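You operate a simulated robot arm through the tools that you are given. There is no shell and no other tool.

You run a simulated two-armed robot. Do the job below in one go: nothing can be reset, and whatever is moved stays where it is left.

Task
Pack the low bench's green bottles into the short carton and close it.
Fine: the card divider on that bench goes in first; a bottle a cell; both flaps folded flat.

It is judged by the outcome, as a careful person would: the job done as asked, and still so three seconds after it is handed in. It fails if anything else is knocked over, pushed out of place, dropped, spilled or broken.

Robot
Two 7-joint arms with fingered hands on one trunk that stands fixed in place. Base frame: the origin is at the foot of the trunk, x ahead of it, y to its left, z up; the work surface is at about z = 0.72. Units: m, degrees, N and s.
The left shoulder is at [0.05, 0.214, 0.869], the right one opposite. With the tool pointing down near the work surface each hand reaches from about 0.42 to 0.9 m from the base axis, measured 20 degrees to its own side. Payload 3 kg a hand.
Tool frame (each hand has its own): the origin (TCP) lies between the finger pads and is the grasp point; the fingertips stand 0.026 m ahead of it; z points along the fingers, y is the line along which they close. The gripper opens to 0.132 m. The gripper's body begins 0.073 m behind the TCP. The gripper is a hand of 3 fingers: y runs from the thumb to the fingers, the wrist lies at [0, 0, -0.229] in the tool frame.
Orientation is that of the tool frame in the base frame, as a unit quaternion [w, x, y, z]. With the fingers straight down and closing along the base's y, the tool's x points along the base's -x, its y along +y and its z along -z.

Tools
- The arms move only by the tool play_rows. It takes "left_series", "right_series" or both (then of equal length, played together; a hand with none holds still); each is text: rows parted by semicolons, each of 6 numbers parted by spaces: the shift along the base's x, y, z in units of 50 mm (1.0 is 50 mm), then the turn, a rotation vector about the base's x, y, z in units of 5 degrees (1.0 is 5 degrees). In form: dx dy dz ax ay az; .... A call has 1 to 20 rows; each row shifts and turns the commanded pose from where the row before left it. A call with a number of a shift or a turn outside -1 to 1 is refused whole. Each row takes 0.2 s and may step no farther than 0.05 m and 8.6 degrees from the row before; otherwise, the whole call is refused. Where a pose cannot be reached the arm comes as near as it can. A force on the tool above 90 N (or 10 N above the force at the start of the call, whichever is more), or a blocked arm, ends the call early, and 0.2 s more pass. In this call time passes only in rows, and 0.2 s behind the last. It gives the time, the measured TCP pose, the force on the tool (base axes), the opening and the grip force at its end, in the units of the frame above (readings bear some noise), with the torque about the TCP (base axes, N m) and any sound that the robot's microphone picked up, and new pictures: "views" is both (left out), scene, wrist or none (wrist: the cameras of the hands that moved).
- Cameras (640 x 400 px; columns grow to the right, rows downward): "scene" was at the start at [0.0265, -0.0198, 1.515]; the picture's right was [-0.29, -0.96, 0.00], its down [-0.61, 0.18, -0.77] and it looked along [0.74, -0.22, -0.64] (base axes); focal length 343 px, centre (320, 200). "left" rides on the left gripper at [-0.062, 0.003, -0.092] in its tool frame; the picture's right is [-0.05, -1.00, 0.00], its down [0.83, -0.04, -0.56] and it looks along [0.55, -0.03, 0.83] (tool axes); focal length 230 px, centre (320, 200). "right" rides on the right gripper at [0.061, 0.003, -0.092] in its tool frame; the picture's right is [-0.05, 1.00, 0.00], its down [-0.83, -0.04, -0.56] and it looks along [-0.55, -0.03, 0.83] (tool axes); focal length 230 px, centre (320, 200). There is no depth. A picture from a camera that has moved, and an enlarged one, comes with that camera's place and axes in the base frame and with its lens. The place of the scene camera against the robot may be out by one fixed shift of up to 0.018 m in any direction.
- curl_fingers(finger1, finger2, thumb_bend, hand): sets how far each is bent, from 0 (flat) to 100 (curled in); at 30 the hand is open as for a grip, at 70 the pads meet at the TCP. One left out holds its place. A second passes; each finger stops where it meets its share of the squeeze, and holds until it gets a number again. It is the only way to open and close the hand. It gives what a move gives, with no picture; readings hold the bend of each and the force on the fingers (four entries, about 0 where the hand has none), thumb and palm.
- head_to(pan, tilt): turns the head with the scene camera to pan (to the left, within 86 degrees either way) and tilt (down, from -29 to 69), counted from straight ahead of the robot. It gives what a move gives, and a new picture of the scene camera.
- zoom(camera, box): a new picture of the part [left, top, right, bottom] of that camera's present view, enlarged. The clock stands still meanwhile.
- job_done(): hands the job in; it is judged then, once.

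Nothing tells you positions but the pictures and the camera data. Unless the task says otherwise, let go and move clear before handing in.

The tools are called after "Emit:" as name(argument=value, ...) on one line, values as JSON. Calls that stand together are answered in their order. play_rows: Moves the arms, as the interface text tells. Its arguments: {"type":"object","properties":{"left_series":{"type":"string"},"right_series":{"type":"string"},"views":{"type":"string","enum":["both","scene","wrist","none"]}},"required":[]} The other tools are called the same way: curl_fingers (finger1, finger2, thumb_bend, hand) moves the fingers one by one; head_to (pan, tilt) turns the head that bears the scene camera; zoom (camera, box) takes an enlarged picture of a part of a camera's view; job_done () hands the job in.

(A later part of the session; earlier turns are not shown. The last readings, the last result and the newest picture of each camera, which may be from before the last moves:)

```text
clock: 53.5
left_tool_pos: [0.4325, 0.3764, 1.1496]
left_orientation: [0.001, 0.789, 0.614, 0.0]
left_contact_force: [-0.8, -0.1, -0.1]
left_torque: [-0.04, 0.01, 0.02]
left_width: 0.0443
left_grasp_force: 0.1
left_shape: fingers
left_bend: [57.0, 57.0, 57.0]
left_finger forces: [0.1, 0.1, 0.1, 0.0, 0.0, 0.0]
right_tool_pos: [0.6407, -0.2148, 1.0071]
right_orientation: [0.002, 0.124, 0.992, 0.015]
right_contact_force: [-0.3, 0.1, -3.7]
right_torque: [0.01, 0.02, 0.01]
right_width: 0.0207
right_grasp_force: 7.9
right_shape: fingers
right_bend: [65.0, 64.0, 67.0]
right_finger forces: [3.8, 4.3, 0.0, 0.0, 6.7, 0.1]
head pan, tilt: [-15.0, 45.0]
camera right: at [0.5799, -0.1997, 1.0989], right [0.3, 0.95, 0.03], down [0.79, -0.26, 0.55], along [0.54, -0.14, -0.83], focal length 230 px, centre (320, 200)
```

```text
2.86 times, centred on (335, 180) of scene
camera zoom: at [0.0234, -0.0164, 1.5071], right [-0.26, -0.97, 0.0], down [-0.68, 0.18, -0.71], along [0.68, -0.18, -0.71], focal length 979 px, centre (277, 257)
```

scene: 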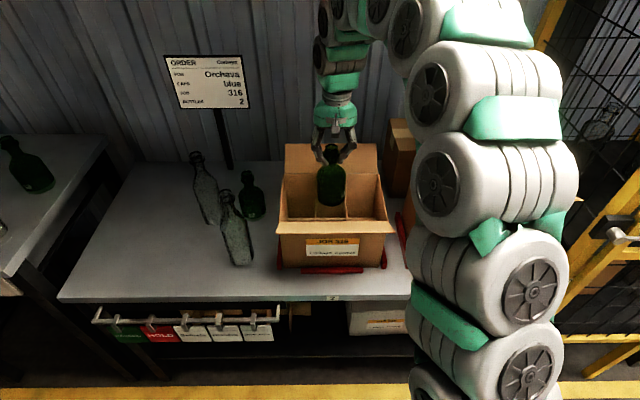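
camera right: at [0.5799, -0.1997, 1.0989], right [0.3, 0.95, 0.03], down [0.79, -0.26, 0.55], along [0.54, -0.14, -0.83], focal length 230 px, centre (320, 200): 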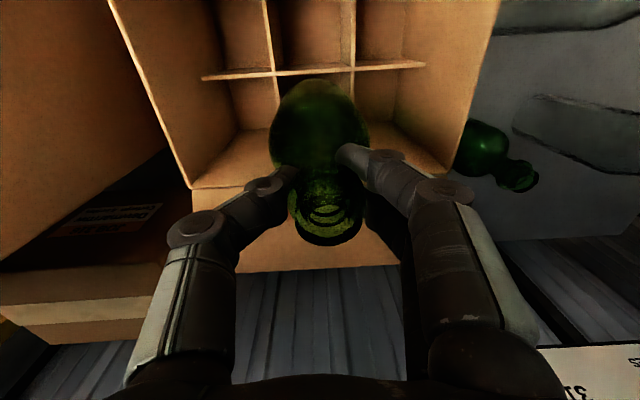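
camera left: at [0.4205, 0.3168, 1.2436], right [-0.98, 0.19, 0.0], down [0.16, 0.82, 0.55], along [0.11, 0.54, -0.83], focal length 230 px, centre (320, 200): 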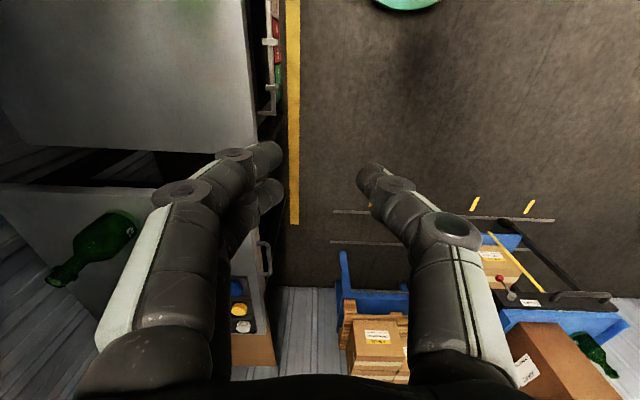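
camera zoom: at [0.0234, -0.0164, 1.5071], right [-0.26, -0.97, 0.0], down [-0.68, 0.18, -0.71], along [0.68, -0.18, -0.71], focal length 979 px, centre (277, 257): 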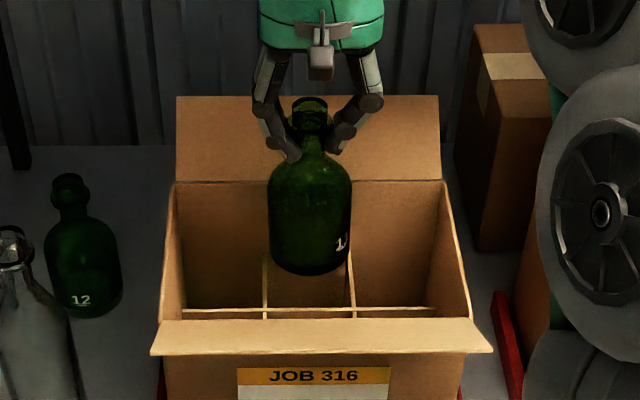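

Emit:
zoom(camera="scene", box=[305, 135, 360, 210])

Emit:
zoom(camera="scene", box=[190, 90, 270, 190])

```text
5.33 times, centred on (332, 172) of scene
camera zoom: at [0.0234, -0.0164, 1.5071], right [-0.26, -0.97, 0.0], down [-0.68, 0.18, -0.71], along [0.68, -0.18, -0.71], focal length 1828 px, centre (253, 347)
```

zoom: 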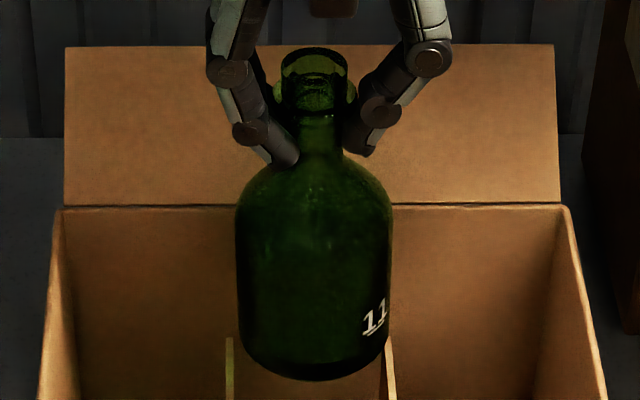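

```text
4.00 times, centred on (230, 140) of scene
camera zoom: at [0.0234, -0.0164, 1.5071], right [-0.26, -0.97, 0.0], down [-0.68, 0.18, -0.71], along [0.68, -0.18, -0.71], focal length 1371 px, centre (680, 440)
```

zoom: 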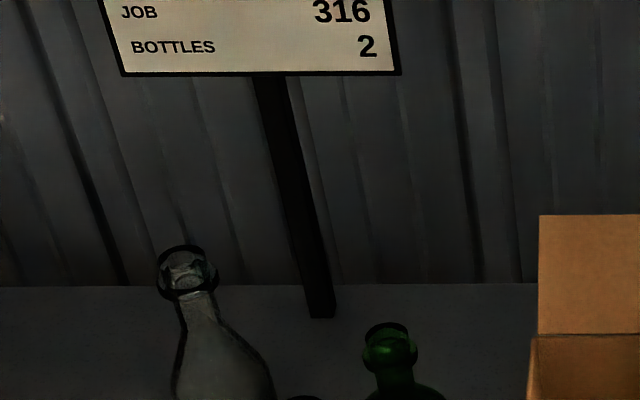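

Aligned within about 1 mm sideways and roughly 5 mm gaps front and back. I'll lower the bottle into the cell slowly.

Emit:
play_rows(right_series="0 0 -0.4 0 0 0; 0 0 -0.4 0 0 0; 0 0 -0.4 0 0 0", views="both")

Emit:
zoom(camera="scene", box=[290, 140, 380, 240])

```text
clock: 54.3
left_tool_pos: [0.4313, 0.3769, 1.1501]
left_orientation: [0.001, 0.789, 0.615, -0.001]
left_contact_force: [-0.3, -0.1, -0.4]
left_torque: [-0.02, -0.01, 0.04]
left_width: 0.0444
left_grasp_force: 0.1
left_shape: fingers
left_bend: [57.0, 57.0, 57.0]
left_finger forces: [0.0, 0.1, 0.0, 0.1, 0.0, 0.0]
right_tool_pos: [0.64, -0.2182, 0.9445]
right_orientation: [0.002, 0.124, 0.992, 0.014]
right_contact_force: [-0.7, 0.0, -3.4]
right_torque: [-0.02, -0.02, 0.04]
right_width: 0.0206
right_grasp_force: 7.5
right_shape: fingers
right_bend: [65.0, 64.0, 67.0]
right_finger forces: [3.8, 4.4, 0.0, 0.1, 6.7, 0.0]
head pan, tilt: [-15.0, 45.0]
camera right: at [0.579, -0.2021, 1.0377], right [0.3, 0.95, 0.03], down [0.79, -0.26, 0.55], along [0.54, -0.14, -0.83], focal length 230 px, centre (320, 200)
```

scene: 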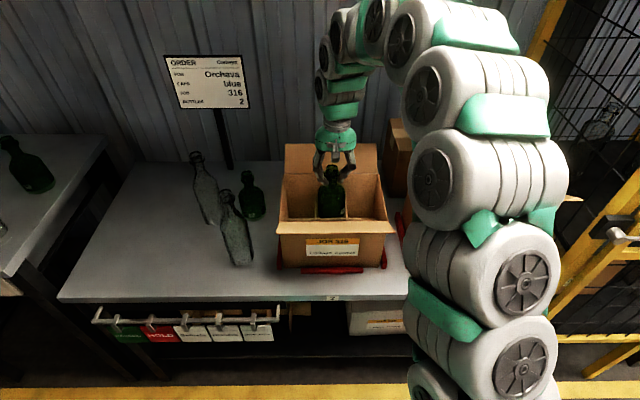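
right: 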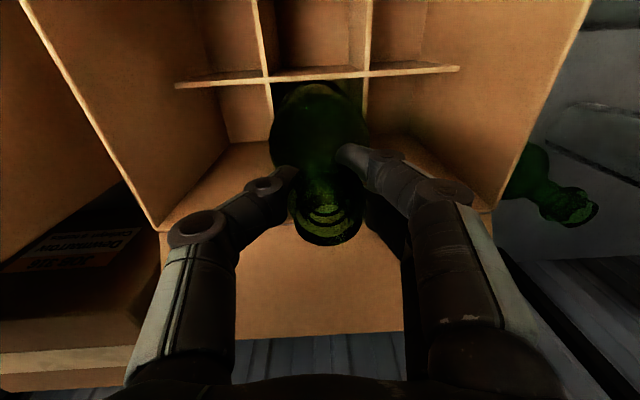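

```text
4.00 times, centred on (335, 190) of scene
camera zoom: at [0.0234, -0.0164, 1.5071], right [-0.26, -0.97, 0.0], down [-0.68, 0.18, -0.71], along [0.68, -0.18, -0.71], focal length 1371 px, centre (260, 240)
```

zoom: 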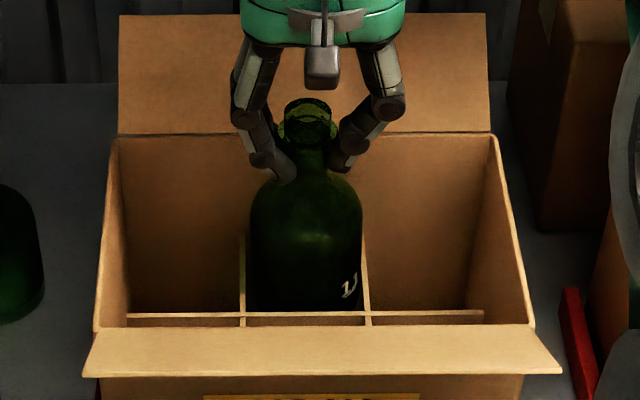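

Emit:
play_rows(right_series="0 0 -0.35 0 0 0; 0 0 -0.35 0 0 0; 0 0 -0.3 0 0 0; 0 0 -0.2 0 0 0", views="both")

Emit:
zoom(camera="scene", box=[290, 140, 380, 240])

```text
clock: 55.3
left_tool_pos: [0.433, 0.3774, 1.1509]
left_orientation: [0.001, 0.789, 0.615, -0.001]
left_contact_force: [0.3, -0.6, -0.2]
left_torque: [0.01, 0.01, -0.02]
left_width: 0.0445
left_grasp_force: 0.0
left_shape: fingers
left_bend: [57.0, 57.0, 57.0]
left_finger forces: [0.0, 0.0, 0.1, 0.1, 0.1, 0.0]
right_tool_pos: [0.6395, -0.2177, 0.8848]
right_orientation: [0.002, 0.125, 0.992, 0.014]
right_contact_force: [0.3, 0.0, -3.8]
right_torque: [0.0, -0.02, 0.01]
right_width: 0.0208
right_grasp_force: 7.7
right_shape: fingers
right_bend: [65.0, 64.0, 67.0]
right_finger forces: [3.8, 4.3, 0.1, 0.1, 6.8, 0.0]
head pan, tilt: [-15.0, 45.0]
camera right: at [0.5789, -0.2028, 0.9772], right [0.3, 0.95, 0.03], down [0.79, -0.26, 0.55], along [0.54, -0.14, -0.83], focal length 230 px, centre (320, 200)
```

scene: 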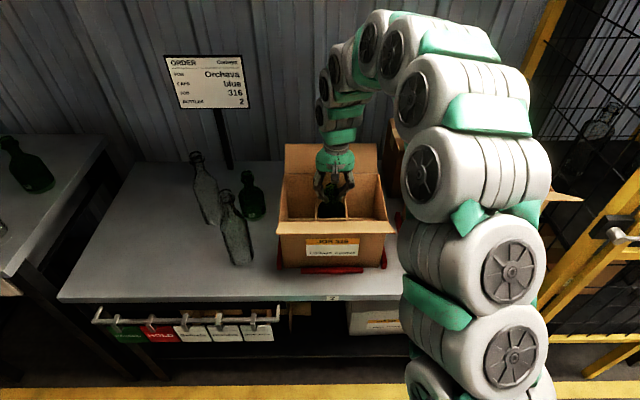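
right: 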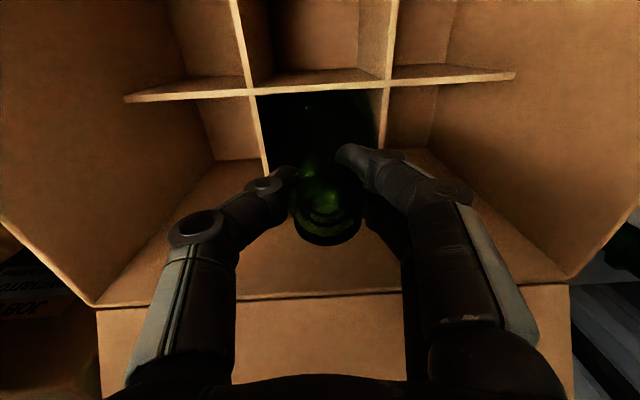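

```text
4.00 times, centred on (335, 190) of scene
camera zoom: at [0.0234, -0.0164, 1.5071], right [-0.26, -0.97, 0.0], down [-0.68, 0.18, -0.71], along [0.68, -0.18, -0.71], focal length 1371 px, centre (260, 240)
```

zoom: 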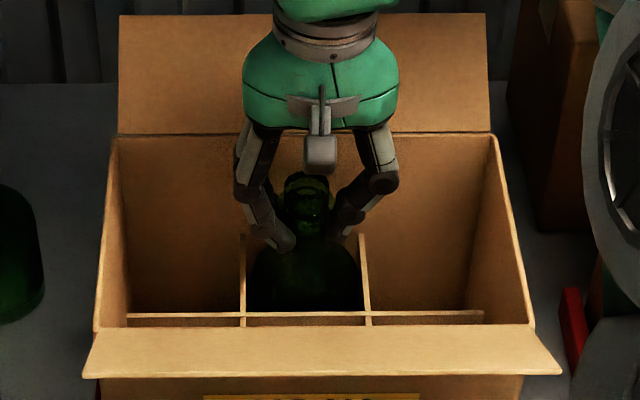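

Emit:
play_rows(right_series="0 0 -0.15 0 0 0; 0 0 -0.12 0 0 0; 0 0 -0.08 0 0 0", views="none")

```text
clock: 56.1
left_tool_pos: [0.4338, 0.3768, 1.15]
left_orientation: [0.001, 0.789, 0.614, -0.001]
left_contact_force: [0.1, -0.1, -0.1]
left_torque: [0.01, -0.03, 0.01]
left_width: 0.0443
left_grasp_force: 0.0
left_shape: fingers
left_bend: [57.0, 57.0, 57.0]
left_finger forces: [0.0, 0.1, 0.0, 0.1, 0.1, 0.0]
right_tool_pos: [0.6394, -0.218, 0.8692]
right_orientation: [0.002, 0.125, 0.992, 0.015]
right_contact_force: [-0.8, -0.4, 1.0]
right_torque: [-0.01, 0.02, 0.02]
right_width: 0.021
right_grasp_force: 8.2
right_shape: fingers
right_bend: [65.0, 65.0, 67.0]
right_finger forces: [4.1, 4.2, 0.0, 0.0, 7.7, 0.0]
head pan, tilt: [-15.0, 45.0]
```

Contact with the floor (weight gone from the hand). I'll release with a modest opening and lift straight up.

Emit:
curl_fingers(hand="right", finger1=60, finger2=60, thumb_bend=60)

Emit:
curl_fingers(hand="right", finger1=52, finger2=52, thumb_bend=52)

Emit:
zoom(camera="right", box=[160, 50, 480, 280])

Emit:
zoom(camera="scene", box=[290, 140, 380, 240])

```text
clock: 57.1
left_tool_pos: [0.4335, 0.3771, 1.1494]
left_orientation: [0.001, 0.789, 0.614, -0.001]
left_contact_force: [-0.5, -0.3, -0.3]
left_torque: [0.0, 0.01, -0.03]
left_width: 0.044
left_grasp_force: 0.0
left_shape: fingers
left_bend: [57.0, 57.0, 57.0]
left_finger forces: [0.0, 0.0, 0.0, 0.0, 0.0, 0.0]
right_tool_pos: [0.6395, -0.2179, 0.8691]
right_orientation: [0.002, 0.125, 0.992, 0.014]
right_contact_force: [-0.1, -0.1, -0.7]
right_torque: [0.03, 0.03, -0.01]
right_width: 0.0344
right_grasp_force: 0.1
right_shape: fingers
right_bend: [60.0, 60.0, 60.0]
right_finger forces: [0.1, 0.0, 0.0, 0.0, 0.0, 0.0]
head pan, tilt: [-15.0, 45.0]
```

```text
clock: 58.1
left_tool_pos: [0.4317, 0.3765, 1.1499]
left_orientation: [0.0, 0.789, 0.615, 0.0]
left_contact_force: [-0.3, -0.2, -0.6]
left_torque: [-0.01, 0.0, 0.02]
left_width: 0.0443
left_grasp_force: 0.0
left_shape: fingers
left_bend: [57.0, 57.0, 57.0]
left_finger forces: [0.0, 0.0, 0.0, 0.0, 0.0, 0.0]
right_tool_pos: [0.64, -0.2194, 0.8688]
right_orientation: [0.002, 0.124, 0.992, 0.014]
right_contact_force: [-0.5, 0.3, 0.3]
right_torque: [0.01, 0.02, -0.03]
right_width: 0.0603
right_grasp_force: 0.2
right_shape: fingers
right_bend: [52.0, 52.0, 52.0]
right_finger forces: [0.0, 0.1, 0.1, 0.0, 0.0, 0.0]
head pan, tilt: [-15.0, 45.0]
```

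```text
1.74 times, centred on (320, 165) of right
camera zoom: at [0.579, -0.2026, 0.9609], right [0.3, 0.95, 0.03], down [0.79, -0.26, 0.55], along [0.54, -0.14, -0.83], focal length 400 px, centre (320, 261)
```

zoom: 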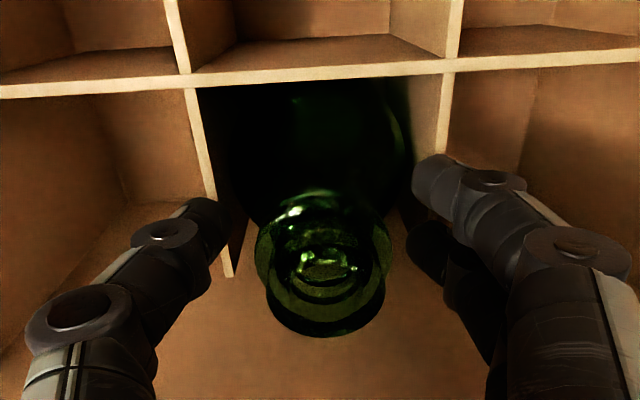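

```text
4.00 times, centred on (335, 190) of scene
camera zoom: at [0.0234, -0.0163, 1.5071], right [-0.26, -0.97, 0.0], down [-0.68, 0.18, -0.71], along [0.68, -0.18, -0.71], focal length 1371 px, centre (260, 240)
```

zoom: 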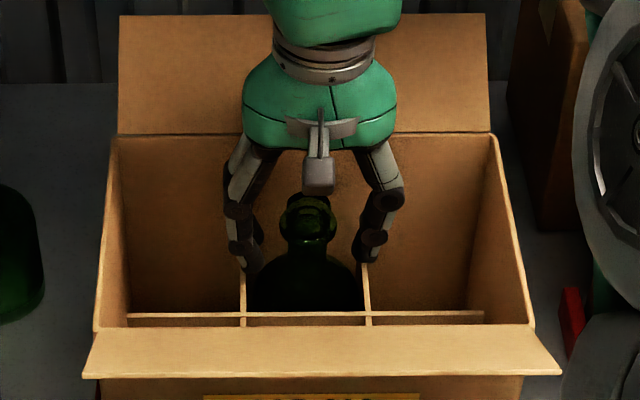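

Bottle 11 stands in the far-middle cell and the fingers are clear of its lip. Lifting out straight up, levelling the hand again once clear.

Emit:
play_rows(right_series="0 0 0.3 0 0 0; 0 0 0.5 0 0 0; 0 0 0.8 0 0 0; 0 0 0.9 0 0 0; 0 0 0.9 0 0 0; 0 0 0.9 -0.33 0.083 0; 0 0 0.9 0 0 0", views="both")

Emit:
zoom(camera="right", box=[200, 0, 440, 200])

```text
clock: 59.7
left_tool_pos: [0.4316, 0.3768, 1.1486]
left_orientation: [0.001, 0.789, 0.614, -0.001]
left_contact_force: [-0.6, 0.5, 0.7]
left_torque: [0.0, -0.04, 0.02]
left_width: 0.0443
left_grasp_force: 0.0
left_shape: fingers
left_bend: [57.0, 57.0, 57.0]
left_finger forces: [0.1, 0.1, 0.0, 0.0, 0.0, 0.1]
right_tool_pos: [0.6396, -0.2199, 1.1268]
right_orientation: [0.0, 0.123, 0.992, -0.001]
right_contact_force: [0.5, 0.2, 0.1]
right_torque: [0.0, 0.0, 0.0]
right_width: 0.0605
right_grasp_force: 0.0
right_shape: fingers
right_bend: [52.0, 52.0, 52.0]
right_finger forces: [0.0, 0.0, 0.0, 0.1, 0.0, 0.0]
head pan, tilt: [-15.0, 45.0]
camera right: at [0.5794, -0.2, 1.2212], right [0.3, 0.96, 0.0], down [0.79, -0.25, 0.56], along [0.53, -0.16, -0.83], focal length 230 px, centre (320, 200)
```

scene: 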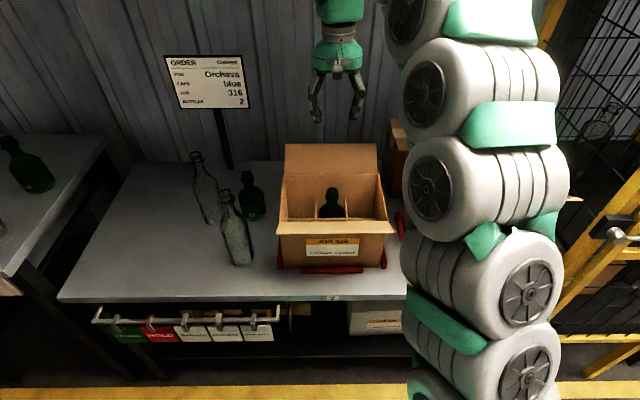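
right: 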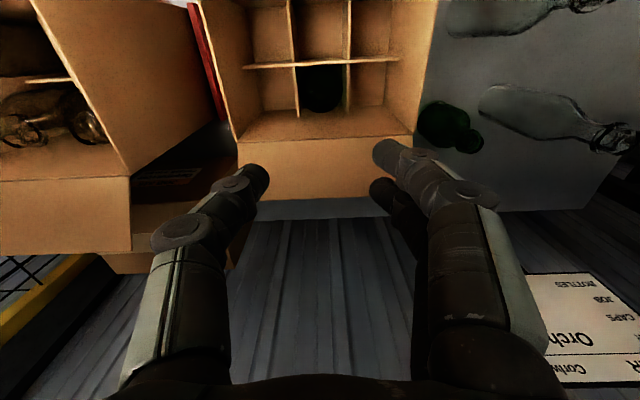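

```text
2.00 times, centred on (320, 100) of right
camera zoom: at [0.5794, -0.2, 1.2212], right [0.3, 0.96, 0.0], down [0.79, -0.25, 0.56], along [0.53, -0.16, -0.83], focal length 460 px, centre (320, 400)
```

zoom: 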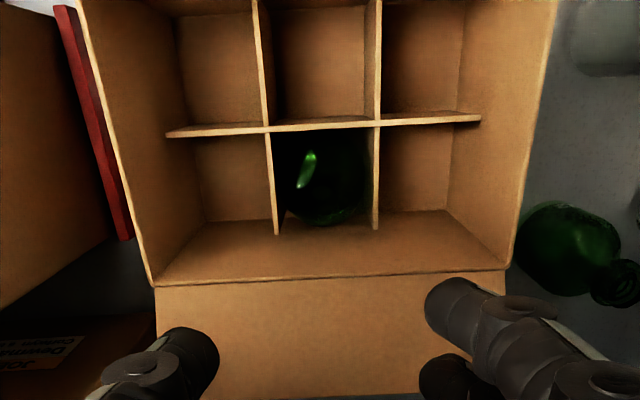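

Bottle 11 is in place. Next, bottle 12: I'll draw the right hand back (camera watching the carton) and bring the left hand round toward bottle 12, turning it so it stays clear of the clear bottles and the carton's far flap.

Emit:
curl_fingers(hand="left", finger1=48, finger2=48, thumb_bend=48)

Emit:
play_rows(left_series="0.3 -0.44 0 0 0 0.98; 0.3 -0.44 0 0 0 0.98; 0.3 -0.44 0 0 0 0.98; 0.3 -0.44 0 0 0 0.98; 0.3 -0.44 0 0 0 0.98; 0.3 -0.44 0 0 0 0.98; 0.3 -0.44 0 0 0 0.98; 0.3 -0.44 0 0 0 0.98; 0.3 -0.44 0 0 0 0.98", right_series="-0.6 -0.3 0.3 0 0 0.98; -0.6 -0.4 0.3 0 0 0.98; -0.6 -0.5 0.3 0 0 0.98; -0.6 -0.5 0.3 0 0 0.98; -0.6 -0.5 0.3 0 0 0.98; -0.6 -0.5 0.3 0 0 0.98; -0.6 -0.5 0.3 0 0 0.98; -0.6 -0.5 0.3 0 0 0.98; -0.6 -0.4 0.2 0 0 0.98", views="both")

```text
clock: 60.7
left_tool_pos: [0.4324, 0.3761, 1.1495]
left_orientation: [0.001, 0.789, 0.615, -0.001]
left_contact_force: [0.1, 0.7, 0.0]
left_torque: [0.02, -0.02, 0.0]
left_width: 0.074
left_grasp_force: 0.1
left_shape: fingers
left_bend: [48.0, 48.0, 48.0]
left_finger forces: [0.0, 0.0, 0.1, 0.0, 0.0, 0.1]
right_tool_pos: [0.6392, -0.2186, 1.1282]
right_orientation: [0.0, 0.125, 0.992, 0.0]
right_contact_force: [-0.2, -0.6, -0.1]
right_torque: [0.0, -0.01, 0.01]
right_width: 0.0606
right_grasp_force: 0.0
right_shape: fingers
right_bend: [52.0, 52.0, 52.0]
right_finger forces: [0.0, 0.0, 0.1, 0.0, 0.1, 0.1]
head pan, tilt: [-15.0, 45.0]
```

```text
clock: 62.7
left_tool_pos: [0.5657, 0.18, 1.1502]
left_orientation: [0.001, 0.5, 0.866, -0.001]
left_contact_force: [0.2, -0.2, -0.2]
left_torque: [-0.02, 0.02, 0.0]
left_width: 0.0737
left_grasp_force: 0.1
left_shape: fingers
left_bend: [48.0, 48.0, 48.0]
left_finger forces: [0.0, 0.0, 0.0, 0.0, 0.0, 0.0]
right_tool_pos: [0.3678, -0.4236, 1.2601]
right_orientation: [0.001, -0.259, 0.966, 0.001]
right_contact_force: [0.4, 0.3, -0.3]
right_torque: [-0.02, 0.01, 0.02]
right_width: 0.0604
right_grasp_force: 0.2
right_shape: fingers
right_bend: [52.0, 52.0, 52.0]
right_finger forces: [0.1, 0.1, 0.1, 0.0, 0.1, 0.1]
head pan, tilt: [-15.0, 45.0]
camera right: at [0.3119, -0.4506, 1.3514], right [-0.45, 0.89, 0.0], down [0.74, 0.38, 0.55], along [0.49, 0.25, -0.83], focal length 230 px, centre (320, 200)
camera left: at [0.5991, 0.1297, 1.2441], right [-0.84, -0.54, 0.0], down [-0.45, 0.7, 0.55], along [-0.3, 0.47, -0.83], focal length 230 px, centre (320, 200)
```

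scene: 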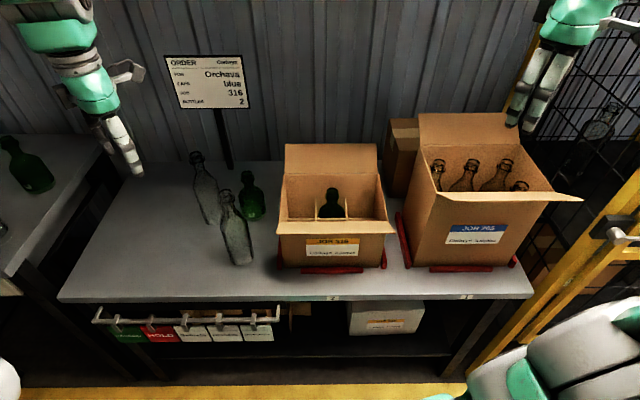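
right: 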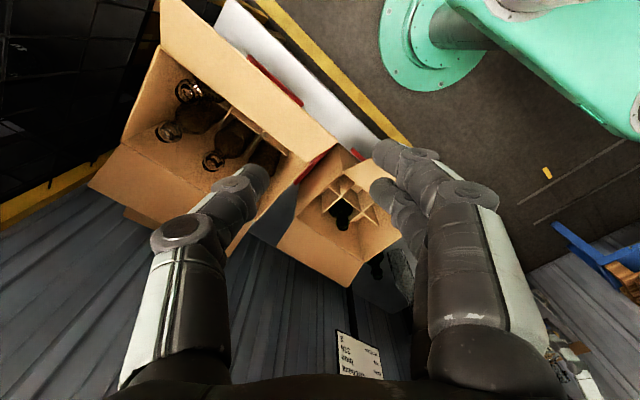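
left: 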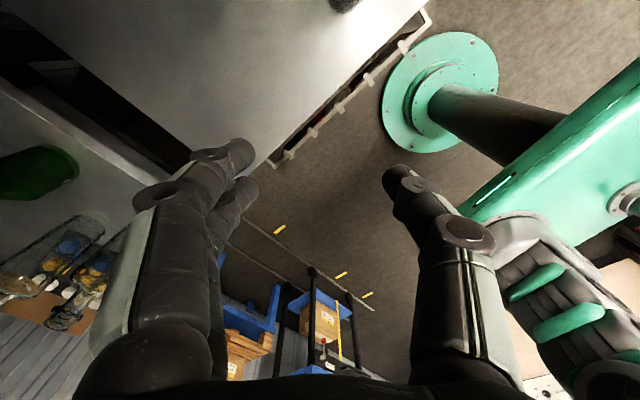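

The left hand is turned to 30°. I'll move it over bottle 12, descending only once past the clear bottles.

Emit:
play_rows(left_series="0.47 -0.55 -0.1 0 0 0; 0.47 -0.55 -0.1 0 0 0; 0.47 -0.55 -0.1 0 0 0; 0.47 -0.55 -0.1 0 0 0; 0.48 -0.4 -0.4 0 0 0; 0.48 -0.4 -0.5 0 0 0; 0.48 -0.4 -0.5 0 0 0; 0.5 -0.4 -0.5 0 0 0", views="both")

Emit:
zoom(camera="left", box=[200, 0, 440, 200])

```text
clock: 64.5
left_tool_pos: [0.7574, -0.0098, 1.0339]
left_orientation: [0.002, 0.5, 0.866, 0.0]
left_contact_force: [-0.3, 0.0, 0.0]
left_torque: [-0.01, -0.03, 0.02]
left_width: 0.0745
left_grasp_force: 0.0
left_shape: fingers
left_bend: [48.0, 48.0, 48.0]
left_finger forces: [0.0, 0.1, 0.0, 0.1, 0.1, 0.0]
right_tool_pos: [0.3679, -0.4227, 1.2584]
right_orientation: [0.001, -0.257, 0.966, 0.0]
right_contact_force: [-0.7, -0.2, -0.5]
right_torque: [-0.03, 0.0, -0.02]
right_width: 0.0607
right_grasp_force: 0.0
right_shape: fingers
right_bend: [52.0, 52.0, 52.0]
right_finger forces: [0.0, 0.1, 0.0, 0.0, 0.1, 0.1]
head pan, tilt: [-15.0, 45.0]
camera left: at [0.7901, -0.0595, 1.1284], right [-0.84, -0.54, 0.0], down [-0.45, 0.7, 0.55], along [-0.3, 0.46, -0.83], focal length 230 px, centre (320, 200)
```

scene: 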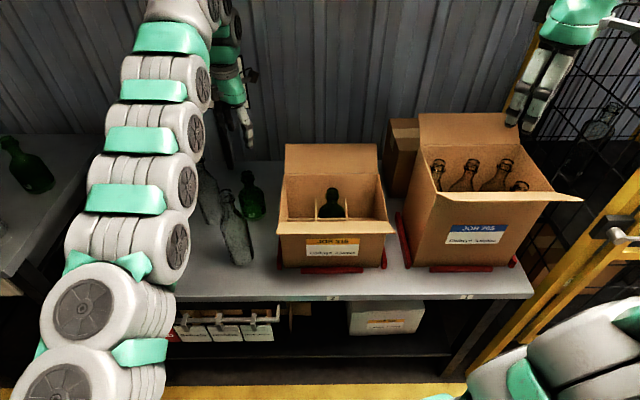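
left: 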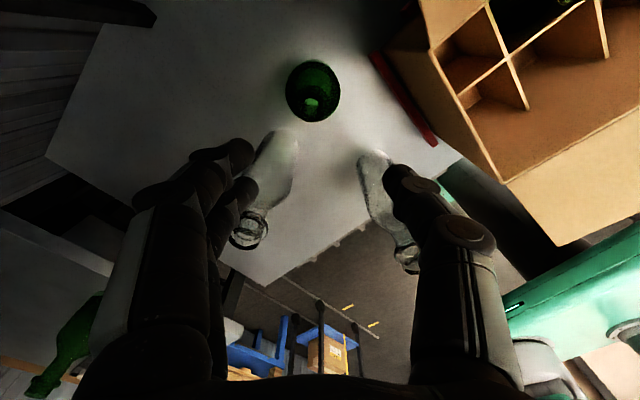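

```text
2.00 times, centred on (320, 100) of left
camera zoom: at [0.7901, -0.0595, 1.1284], right [-0.84, -0.54, 0.0], down [-0.45, 0.7, 0.55], along [-0.3, 0.46, -0.83], focal length 460 px, centre (320, 400)
```

zoom: 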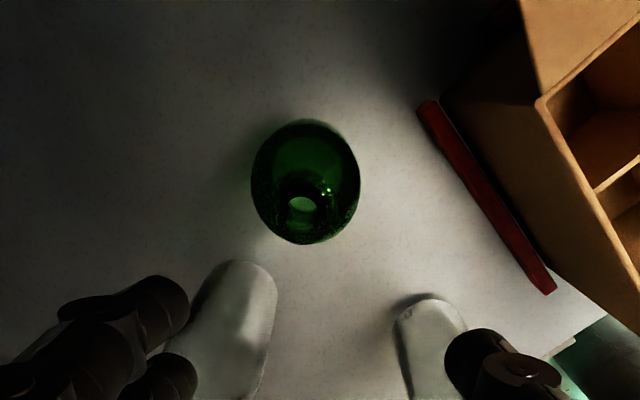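

Bottle 12's lip is about 14 mm further ahead and 5 mm to the right of the hand. I'll lower, correct, and re-check.

Emit:
play_rows(left_series="0 0 -0.8 0 0 0; 0 0 -0.8 0 0 0; 0.28 -0.09 -0.1 0 0 0", views="wrist")

Emit:
zoom(camera="left", box=[240, 60, 400, 200])

Emit:
zoom(camera="scene", box=[180, 100, 300, 230])

```text
clock: 65.3
left_tool_pos: [0.7701, -0.0145, 0.9486]
left_orientation: [0.001, 0.501, 0.866, 0.0]
left_contact_force: [0.7, -0.3, 0.1]
left_torque: [0.02, 0.01, -0.01]
left_width: 0.0744
left_grasp_force: 0.1
left_shape: fingers
left_bend: [48.0, 48.0, 48.0]
left_finger forces: [0.0, 0.1, 0.0, 0.1, 0.0, 0.1]
right_tool_pos: [0.3677, -0.423, 1.2586]
right_orientation: [0.001, -0.258, 0.966, 0.001]
right_contact_force: [-0.2, -0.6, 0.1]
right_torque: [-0.01, 0.02, -0.01]
right_width: 0.0606
right_grasp_force: 0.1
right_shape: fingers
right_bend: [52.0, 52.0, 52.0]
right_finger forces: [0.0, 0.0, 0.0, 0.0, 0.0, 0.0]
head pan, tilt: [-15.0, 45.0]
camera left: at [0.8039, -0.0657, 1.0423], right [-0.84, -0.54, 0.0], down [-0.45, 0.7, 0.55], along [-0.3, 0.47, -0.83], focal length 230 px, centre (320, 200)
```

left: 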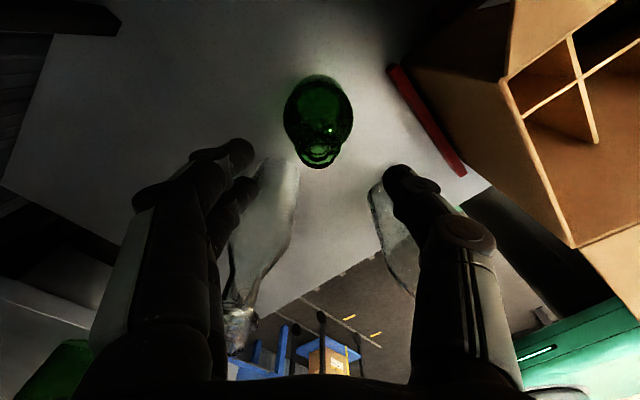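

```text
2.86 times, centred on (320, 130) of left
camera zoom: at [0.8039, -0.0657, 1.0423], right [-0.84, -0.54, 0.0], down [-0.45, 0.7, 0.55], along [-0.3, 0.47, -0.83], focal length 657 px, centre (320, 400)
```

zoom: 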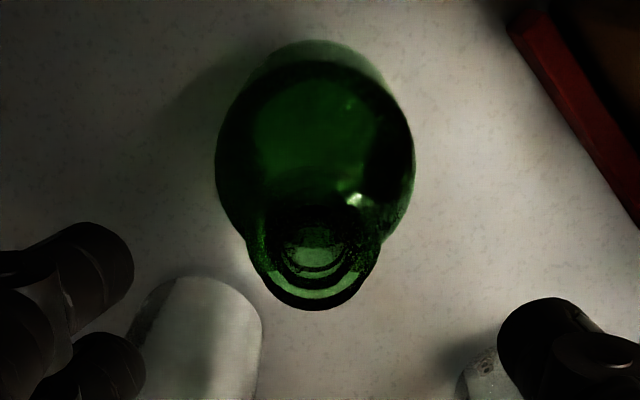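

```text
3.08 times, centred on (240, 165) of scene
camera zoom: at [0.0234, -0.0164, 1.5071], right [-0.26, -0.97, 0.0], down [-0.68, 0.18, -0.71], along [0.68, -0.18, -0.71], focal length 1054 px, centre (566, 308)
```

zoom: 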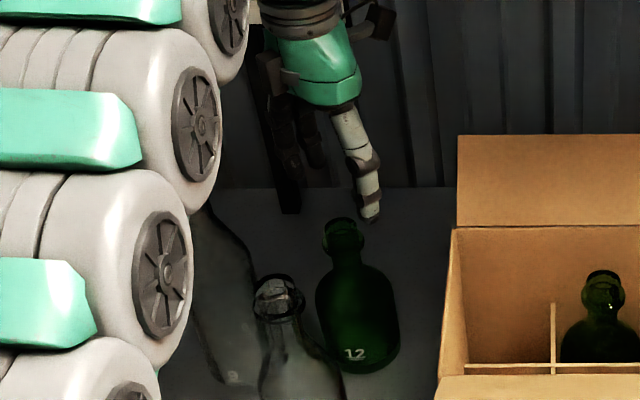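

Nearly centred. Small correction and lower to lip height.

Emit:
play_rows(left_series="0 0.06 -0.6 0 0 0; 0 0 -0.6 0 0 0; 0 0 -0.5 0 0 0", views="wrist")

Emit:
zoom(camera="left", box=[220, 90, 420, 270])

Emit:
zoom(camera="scene", box=[210, 140, 290, 230])

```text
clock: 66.1
left_tool_pos: [0.7705, -0.0124, 0.8656]
left_orientation: [0.001, 0.501, 0.866, -0.001]
left_contact_force: [-0.1, 0.3, -0.1]
left_torque: [-0.02, 0.01, -0.01]
left_width: 0.0744
left_grasp_force: 0.1
left_shape: fingers
left_bend: [48.0, 48.0, 48.0]
left_finger forces: [0.0, 0.0, 0.1, 0.0, 0.0, 0.0]
right_tool_pos: [0.369, -0.4217, 1.2577]
right_orientation: [0.0, -0.257, 0.966, 0.0]
right_contact_force: [0.3, 0.5, 0.0]
right_torque: [0.0, 0.01, 0.04]
right_width: 0.0604
right_grasp_force: 0.0
right_shape: fingers
right_bend: [52.0, 52.0, 52.0]
right_finger forces: [0.1, 0.1, 0.0, 0.1, 0.0, 0.0]
head pan, tilt: [-15.0, 45.0]
camera left: at [0.8038, -0.0628, 0.9597], right [-0.84, -0.54, 0.0], down [-0.45, 0.7, 0.55], along [-0.3, 0.47, -0.83], focal length 230 px, centre (320, 200)
```

left: 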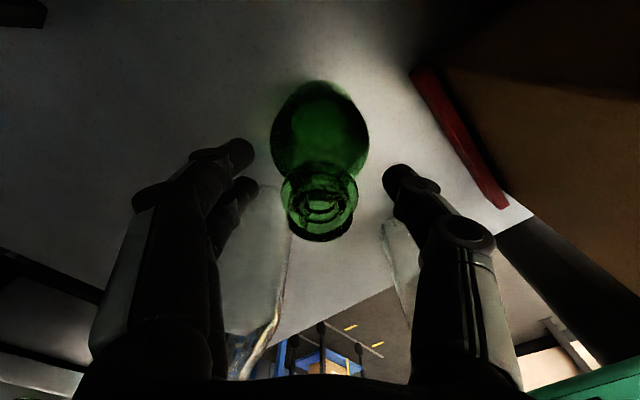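

```text
2.22 times, centred on (320, 180) of left
camera zoom: at [0.8038, -0.0628, 0.9597], right [-0.84, -0.54, 0.0], down [-0.45, 0.7, 0.55], along [-0.3, 0.47, -0.83], focal length 511 px, centre (320, 244)
```

zoom: 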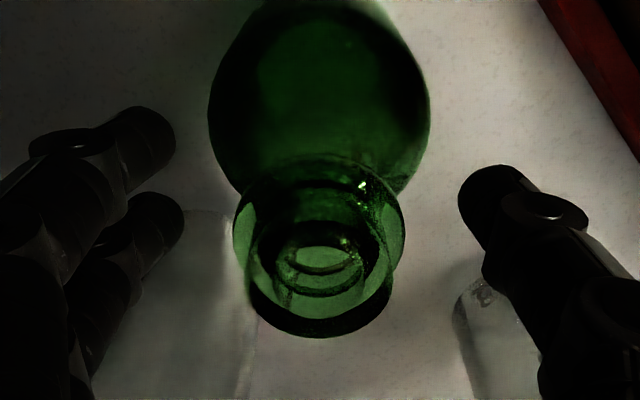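

```text
4.44 times, centred on (250, 185) of scene
camera zoom: at [0.0234, -0.0163, 1.5071], right [-0.26, -0.97, 0.0], down [-0.68, 0.18, -0.71], along [0.68, -0.18, -0.71], focal length 1523 px, centre (631, 267)
```

zoom: 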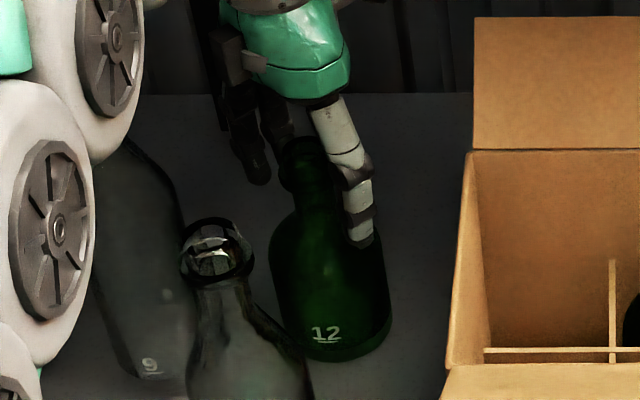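

Emit:
play_rows(left_series="0 0 -0.06 0 0 0", views="none")

Emit:
curl_fingers(hand="left", finger1=60, finger2=60, thumb_bend=60)

Emit:
curl_fingers(hand="left", finger1=65, finger2=65, thumb_bend=64)

Emit:
zoom(camera="left", box=[220, 90, 420, 270])

```text
clock: 66.5
left_tool_pos: [0.7702, -0.0113, 0.8628]
left_orientation: [0.001, 0.501, 0.865, 0.0]
left_contact_force: [-0.5, -0.1, 0.1]
left_torque: [0.0, 0.0, -0.02]
left_width: 0.0743
left_grasp_force: 0.1
left_shape: fingers
left_bend: [48.0, 48.0, 48.0]
left_finger forces: [0.1, 0.0, 0.1, 0.1, 0.0, 0.0]
right_tool_pos: [0.3681, -0.4231, 1.2596]
right_orientation: [0.0, -0.256, 0.967, 0.0]
right_contact_force: [1.0, -0.8, -0.2]
right_torque: [0.02, 0.02, 0.04]
right_width: 0.0604
right_grasp_force: 0.1
right_shape: fingers
right_bend: [52.0, 52.0, 52.0]
right_finger forces: [0.1, 0.0, 0.1, 0.1, 0.1, 0.1]
head pan, tilt: [-15.0, 45.0]
```

```text
clock: 67.5
left_tool_pos: [0.7716, -0.0118, 0.8629]
left_orientation: [0.001, 0.501, 0.866, -0.001]
left_contact_force: [0.4, 0.2, 0.3]
left_torque: [0.02, 0.01, -0.01]
left_width: 0.0354
left_grasp_force: 0.1
left_shape: fingers
left_bend: [60.0, 60.0, 60.0]
left_finger forces: [0.1, 0.0, 0.1, 0.0, 0.1, 0.1]
right_tool_pos: [0.3681, -0.4226, 1.2584]
right_orientation: [-0.001, -0.256, 0.967, 0.0]
right_contact_force: [1.9, 0.4, -0.4]
right_torque: [-0.03, 0.01, -0.04]
right_width: 0.0604
right_grasp_force: 0.0
right_shape: fingers
right_bend: [52.0, 52.0, 52.0]
right_finger forces: [0.1, 0.1, 0.0, 0.1, 0.1, 0.0]
head pan, tilt: [-15.0, 45.0]
```

```text
clock: 68.5
left_tool_pos: [0.7709, -0.0129, 0.8629]
left_orientation: [0.001, 0.5, 0.866, 0.001]
left_contact_force: [-0.3, -0.1, 0.2]
left_torque: [-0.01, -0.01, 0.01]
left_width: 0.0242
left_grasp_force: 1.3
left_shape: fingers
left_bend: [64.0, 65.0, 63.0]
left_finger forces: [0.4, 0.2, 0.1, 0.0, 1.3, 0.1]
right_tool_pos: [0.3683, -0.4227, 1.2593]
right_orientation: [0.0, -0.257, 0.967, 0.0]
right_contact_force: [0.6, -0.2, 0.1]
right_torque: [0.0, 0.0, 0.01]
right_width: 0.0605
right_grasp_force: 0.1
right_shape: fingers
right_bend: [52.0, 52.0, 52.0]
right_finger forces: [0.0, 0.0, 0.1, 0.0, 0.0, 0.0]
head pan, tilt: [-15.0, 45.0]
```

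```text
2.22 times, centred on (320, 180) of left
camera zoom: at [0.804, -0.062, 0.9564], right [-0.84, -0.54, 0.0], down [-0.45, 0.7, 0.55], along [-0.3, 0.47, -0.83], focal length 511 px, centre (320, 244)
```

zoom: 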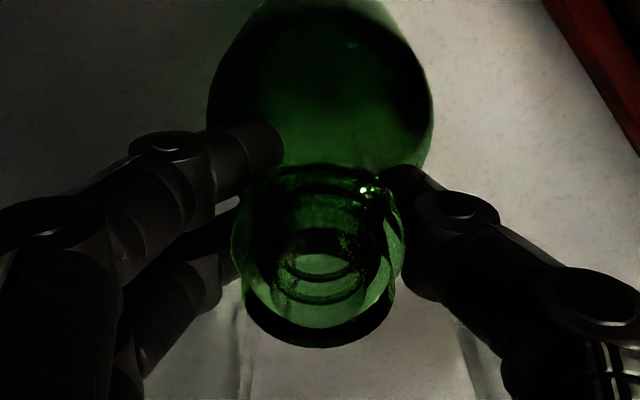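

Bottle 12's neck is held lightly and centred. I'll firm the grip and lift a little.

Emit:
curl_fingers(hand="left", finger1=70, finger2=70, thumb_bend=69)

Emit:
play_rows(left_series="0 0 0.1 0 0 0; 0 0 0.2 0 0 0; 0 0 0.3 0 0 0", views="wrist")

Emit:
zoom(camera="scene", box=[210, 130, 290, 230])

```text
clock: 69.5
left_tool_pos: [0.771, -0.0111, 0.8638]
left_orientation: [0.001, 0.501, 0.865, 0.0]
left_contact_force: [0.7, -0.7, -0.1]
left_torque: [0.06, 0.01, 0.0]
left_width: 0.0216
left_grasp_force: 7.3
left_shape: fingers
left_bend: [65.0, 66.0, 66.0]
left_finger forces: [3.6, 3.2, 0.0, 0.0, 6.7, 0.1]
right_tool_pos: [0.3675, -0.4222, 1.2594]
right_orientation: [-0.001, -0.257, 0.966, 0.0]
right_contact_force: [0.1, -0.3, 0.1]
right_torque: [0.01, -0.01, -0.02]
right_width: 0.0608
right_grasp_force: 0.1
right_shape: fingers
right_bend: [52.0, 52.0, 52.0]
right_finger forces: [0.1, 0.0, 0.1, 0.1, 0.0, 0.0]
head pan, tilt: [-15.0, 45.0]
```

```text
clock: 70.3
left_tool_pos: [0.7725, -0.0113, 0.8923]
left_orientation: [0.0, 0.501, 0.866, 0.0]
left_contact_force: [-1.2, -0.3, -3.0]
left_torque: [-0.01, -0.05, 0.01]
left_width: 0.0214
left_grasp_force: 6.6
left_shape: fingers
left_bend: [65.0, 66.0, 66.0]
left_finger forces: [3.5, 3.2, 0.1, 0.1, 6.8, 0.0]
right_tool_pos: [0.369, -0.4225, 1.2599]
right_orientation: [0.0, -0.258, 0.966, 0.0]
right_contact_force: [0.0, -1.4, -0.7]
right_torque: [-0.02, 0.02, 0.0]
right_width: 0.0607
right_grasp_force: 0.0
right_shape: fingers
right_bend: [52.0, 52.0, 52.0]
right_finger forces: [0.1, 0.0, 0.0, 0.0, 0.1, 0.0]
head pan, tilt: [-15.0, 45.0]
camera left: at [0.8049, -0.0623, 0.986], right [-0.84, -0.54, 0.0], down [-0.45, 0.7, 0.55], along [-0.3, 0.47, -0.83], focal length 230 px, centre (320, 200)
```

left: 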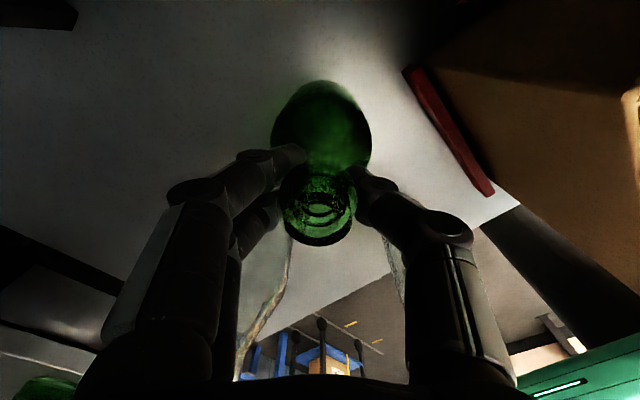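

```text
4.00 times, centred on (250, 180) of scene
camera zoom: at [0.0234, -0.0163, 1.5071], right [-0.26, -0.97, 0.0], down [-0.68, 0.18, -0.71], along [0.68, -0.18, -0.71], focal length 1371 px, centre (600, 280)
```

zoom: 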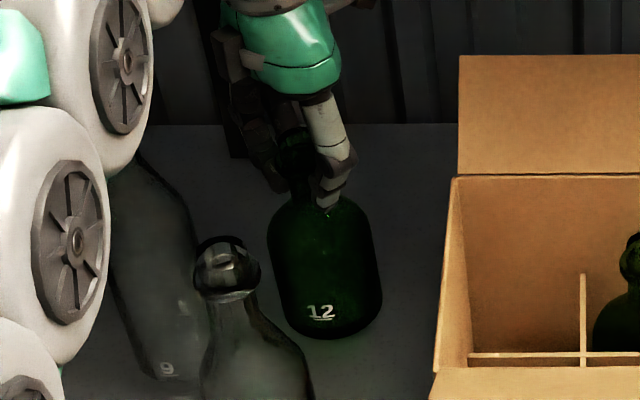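

Bottle 12 is held (3 N). I'll lift it clear, draw it back between the carton and the clear bottle, then rise and turn over to the near-middle cell.

Emit:
play_rows(left_series="0 0 0.6 0 0 0; 0 0 0.6 0 0 0; -0.48 -0.06 0.6 0 0 0; -0.48 -0.06 0.65 0 0 0; -0.48 -0.06 0.65 0 0 0", views="both")

```text
clock: 71.5
left_tool_pos: [0.6984, -0.0201, 1.0467]
left_orientation: [0.0, 0.502, 0.865, 0.0]
left_contact_force: [0.9, 0.1, -3.2]
left_torque: [-0.02, -0.06, 0.01]
left_width: 0.0213
left_grasp_force: 7.4
left_shape: fingers
left_bend: [65.0, 66.0, 66.0]
left_finger forces: [4.1, 3.5, 0.0, 0.0, 6.9, 0.0]
right_tool_pos: [0.3683, -0.4223, 1.2601]
right_orientation: [0.0, -0.258, 0.966, -0.001]
right_contact_force: [0.0, 0.2, -0.4]
right_torque: [0.04, -0.01, 0.01]
right_width: 0.0606
right_grasp_force: 0.1
right_shape: fingers
right_bend: [52.0, 52.0, 52.0]
right_finger forces: [0.1, 0.0, 0.1, 0.0, 0.0, 0.1]
head pan, tilt: [-15.0, 45.0]
camera left: at [0.7308, -0.0713, 1.1406], right [-0.84, -0.54, 0.0], down [-0.45, 0.7, 0.55], along [-0.3, 0.47, -0.83], focal length 230 px, centre (320, 200)
```

scene: 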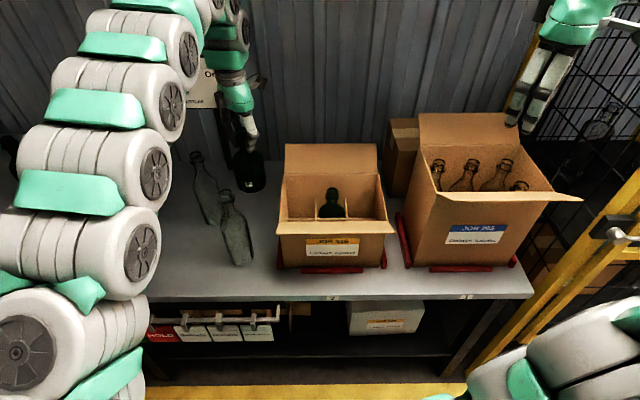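
left: 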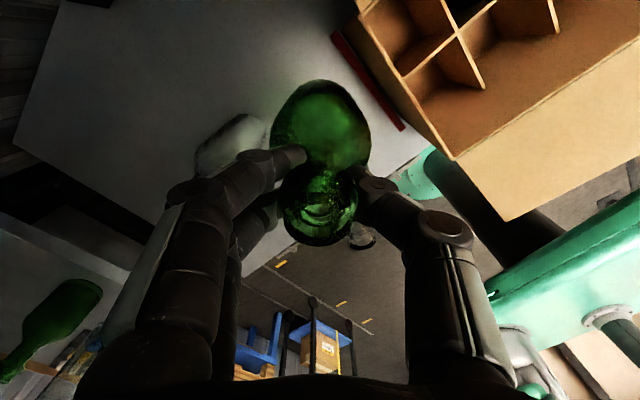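

Emit:
play_rows(left_series="-0.4 -0.2 0.54 0 0 0.916; -0.4 -0.2 0.54 0 0 0.916; -0.4 -0.2 0.54 0 0 0.916; -0.236 -0.41 0.05 0 0 0.916; -0.236 -0.41 0 0 0 0.916; -0.236 -0.41 0 0 0 0.916; -0.236 -0.41 0 0 0 0.916; -0.236 -0.41 0 0 0 0.916; -0.236 -0.41 0 0 0 0.916; -0.236 -0.41 0 0 0 0.916", views="both")

Emit:
zoom(camera="left", box=[200, 0, 440, 260])

Emit:
zoom(camera="scene", box=[270, 80, 410, 250])

```text
clock: 73.7
left_tool_pos: [0.5539, -0.1927, 1.1306]
left_orientation: [0.001, 0.124, 0.992, 0.0]
left_contact_force: [-0.3, 1.6, -3.3]
left_torque: [0.1, -0.03, -0.02]
left_width: 0.0215
left_grasp_force: 7.1
left_shape: fingers
left_bend: [65.0, 66.0, 66.0]
left_finger forces: [4.1, 3.8, 0.0, 0.0, 6.9, 0.0]
right_tool_pos: [0.3682, -0.4223, 1.2592]
right_orientation: [0.0, -0.257, 0.966, 0.0]
right_contact_force: [-0.1, -0.1, 0.7]
right_torque: [-0.01, 0.02, -0.01]
right_width: 0.0607
right_grasp_force: 0.0
right_shape: fingers
right_bend: [52.0, 52.0, 52.0]
right_finger forces: [0.0, 0.1, 0.0, 0.0, 0.0, 0.0]
head pan, tilt: [-15.0, 45.0]
camera left: at [0.6149, -0.2051, 1.2246], right [-0.19, -0.98, 0.0], down [-0.82, 0.16, 0.55], along [-0.54, 0.11, -0.83], focal length 230 px, centre (320, 200)
```

scene: 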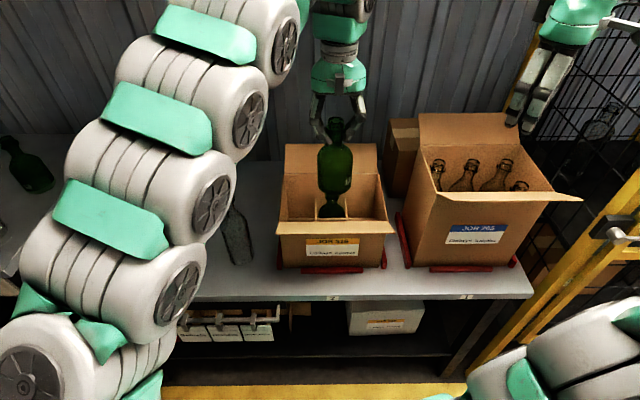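
left: 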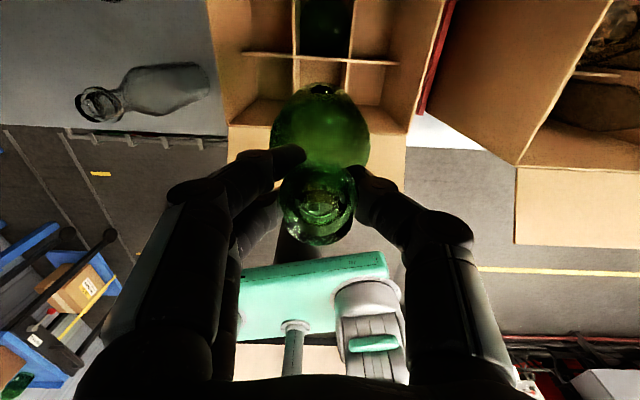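

```text
1.54 times, centred on (320, 130) of left
camera zoom: at [0.6149, -0.2051, 1.2246], right [-0.19, -0.98, 0.0], down [-0.82, 0.16, 0.55], along [-0.54, 0.11, -0.83], focal length 354 px, centre (320, 308)
```

zoom: 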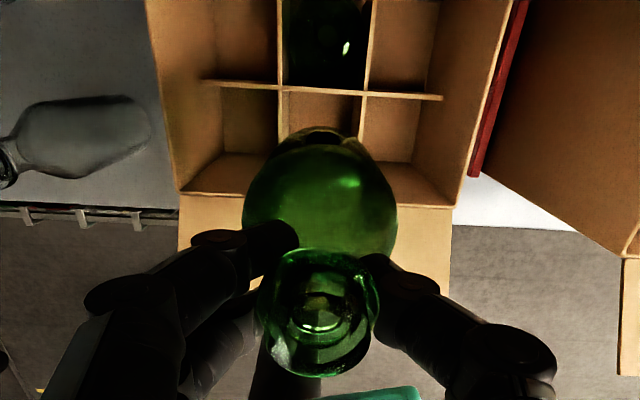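

```text
2.35 times, centred on (340, 165) of scene
camera zoom: at [0.0234, -0.0163, 1.5071], right [-0.26, -0.97, 0.0], down [-0.68, 0.18, -0.71], along [0.68, -0.18, -0.71], focal length 806 px, centre (273, 282)
```

zoom: 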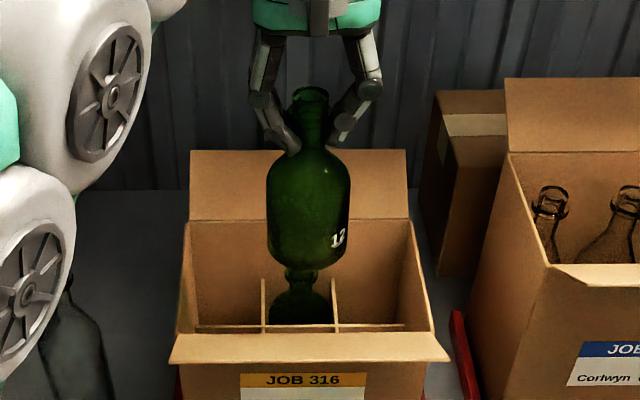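

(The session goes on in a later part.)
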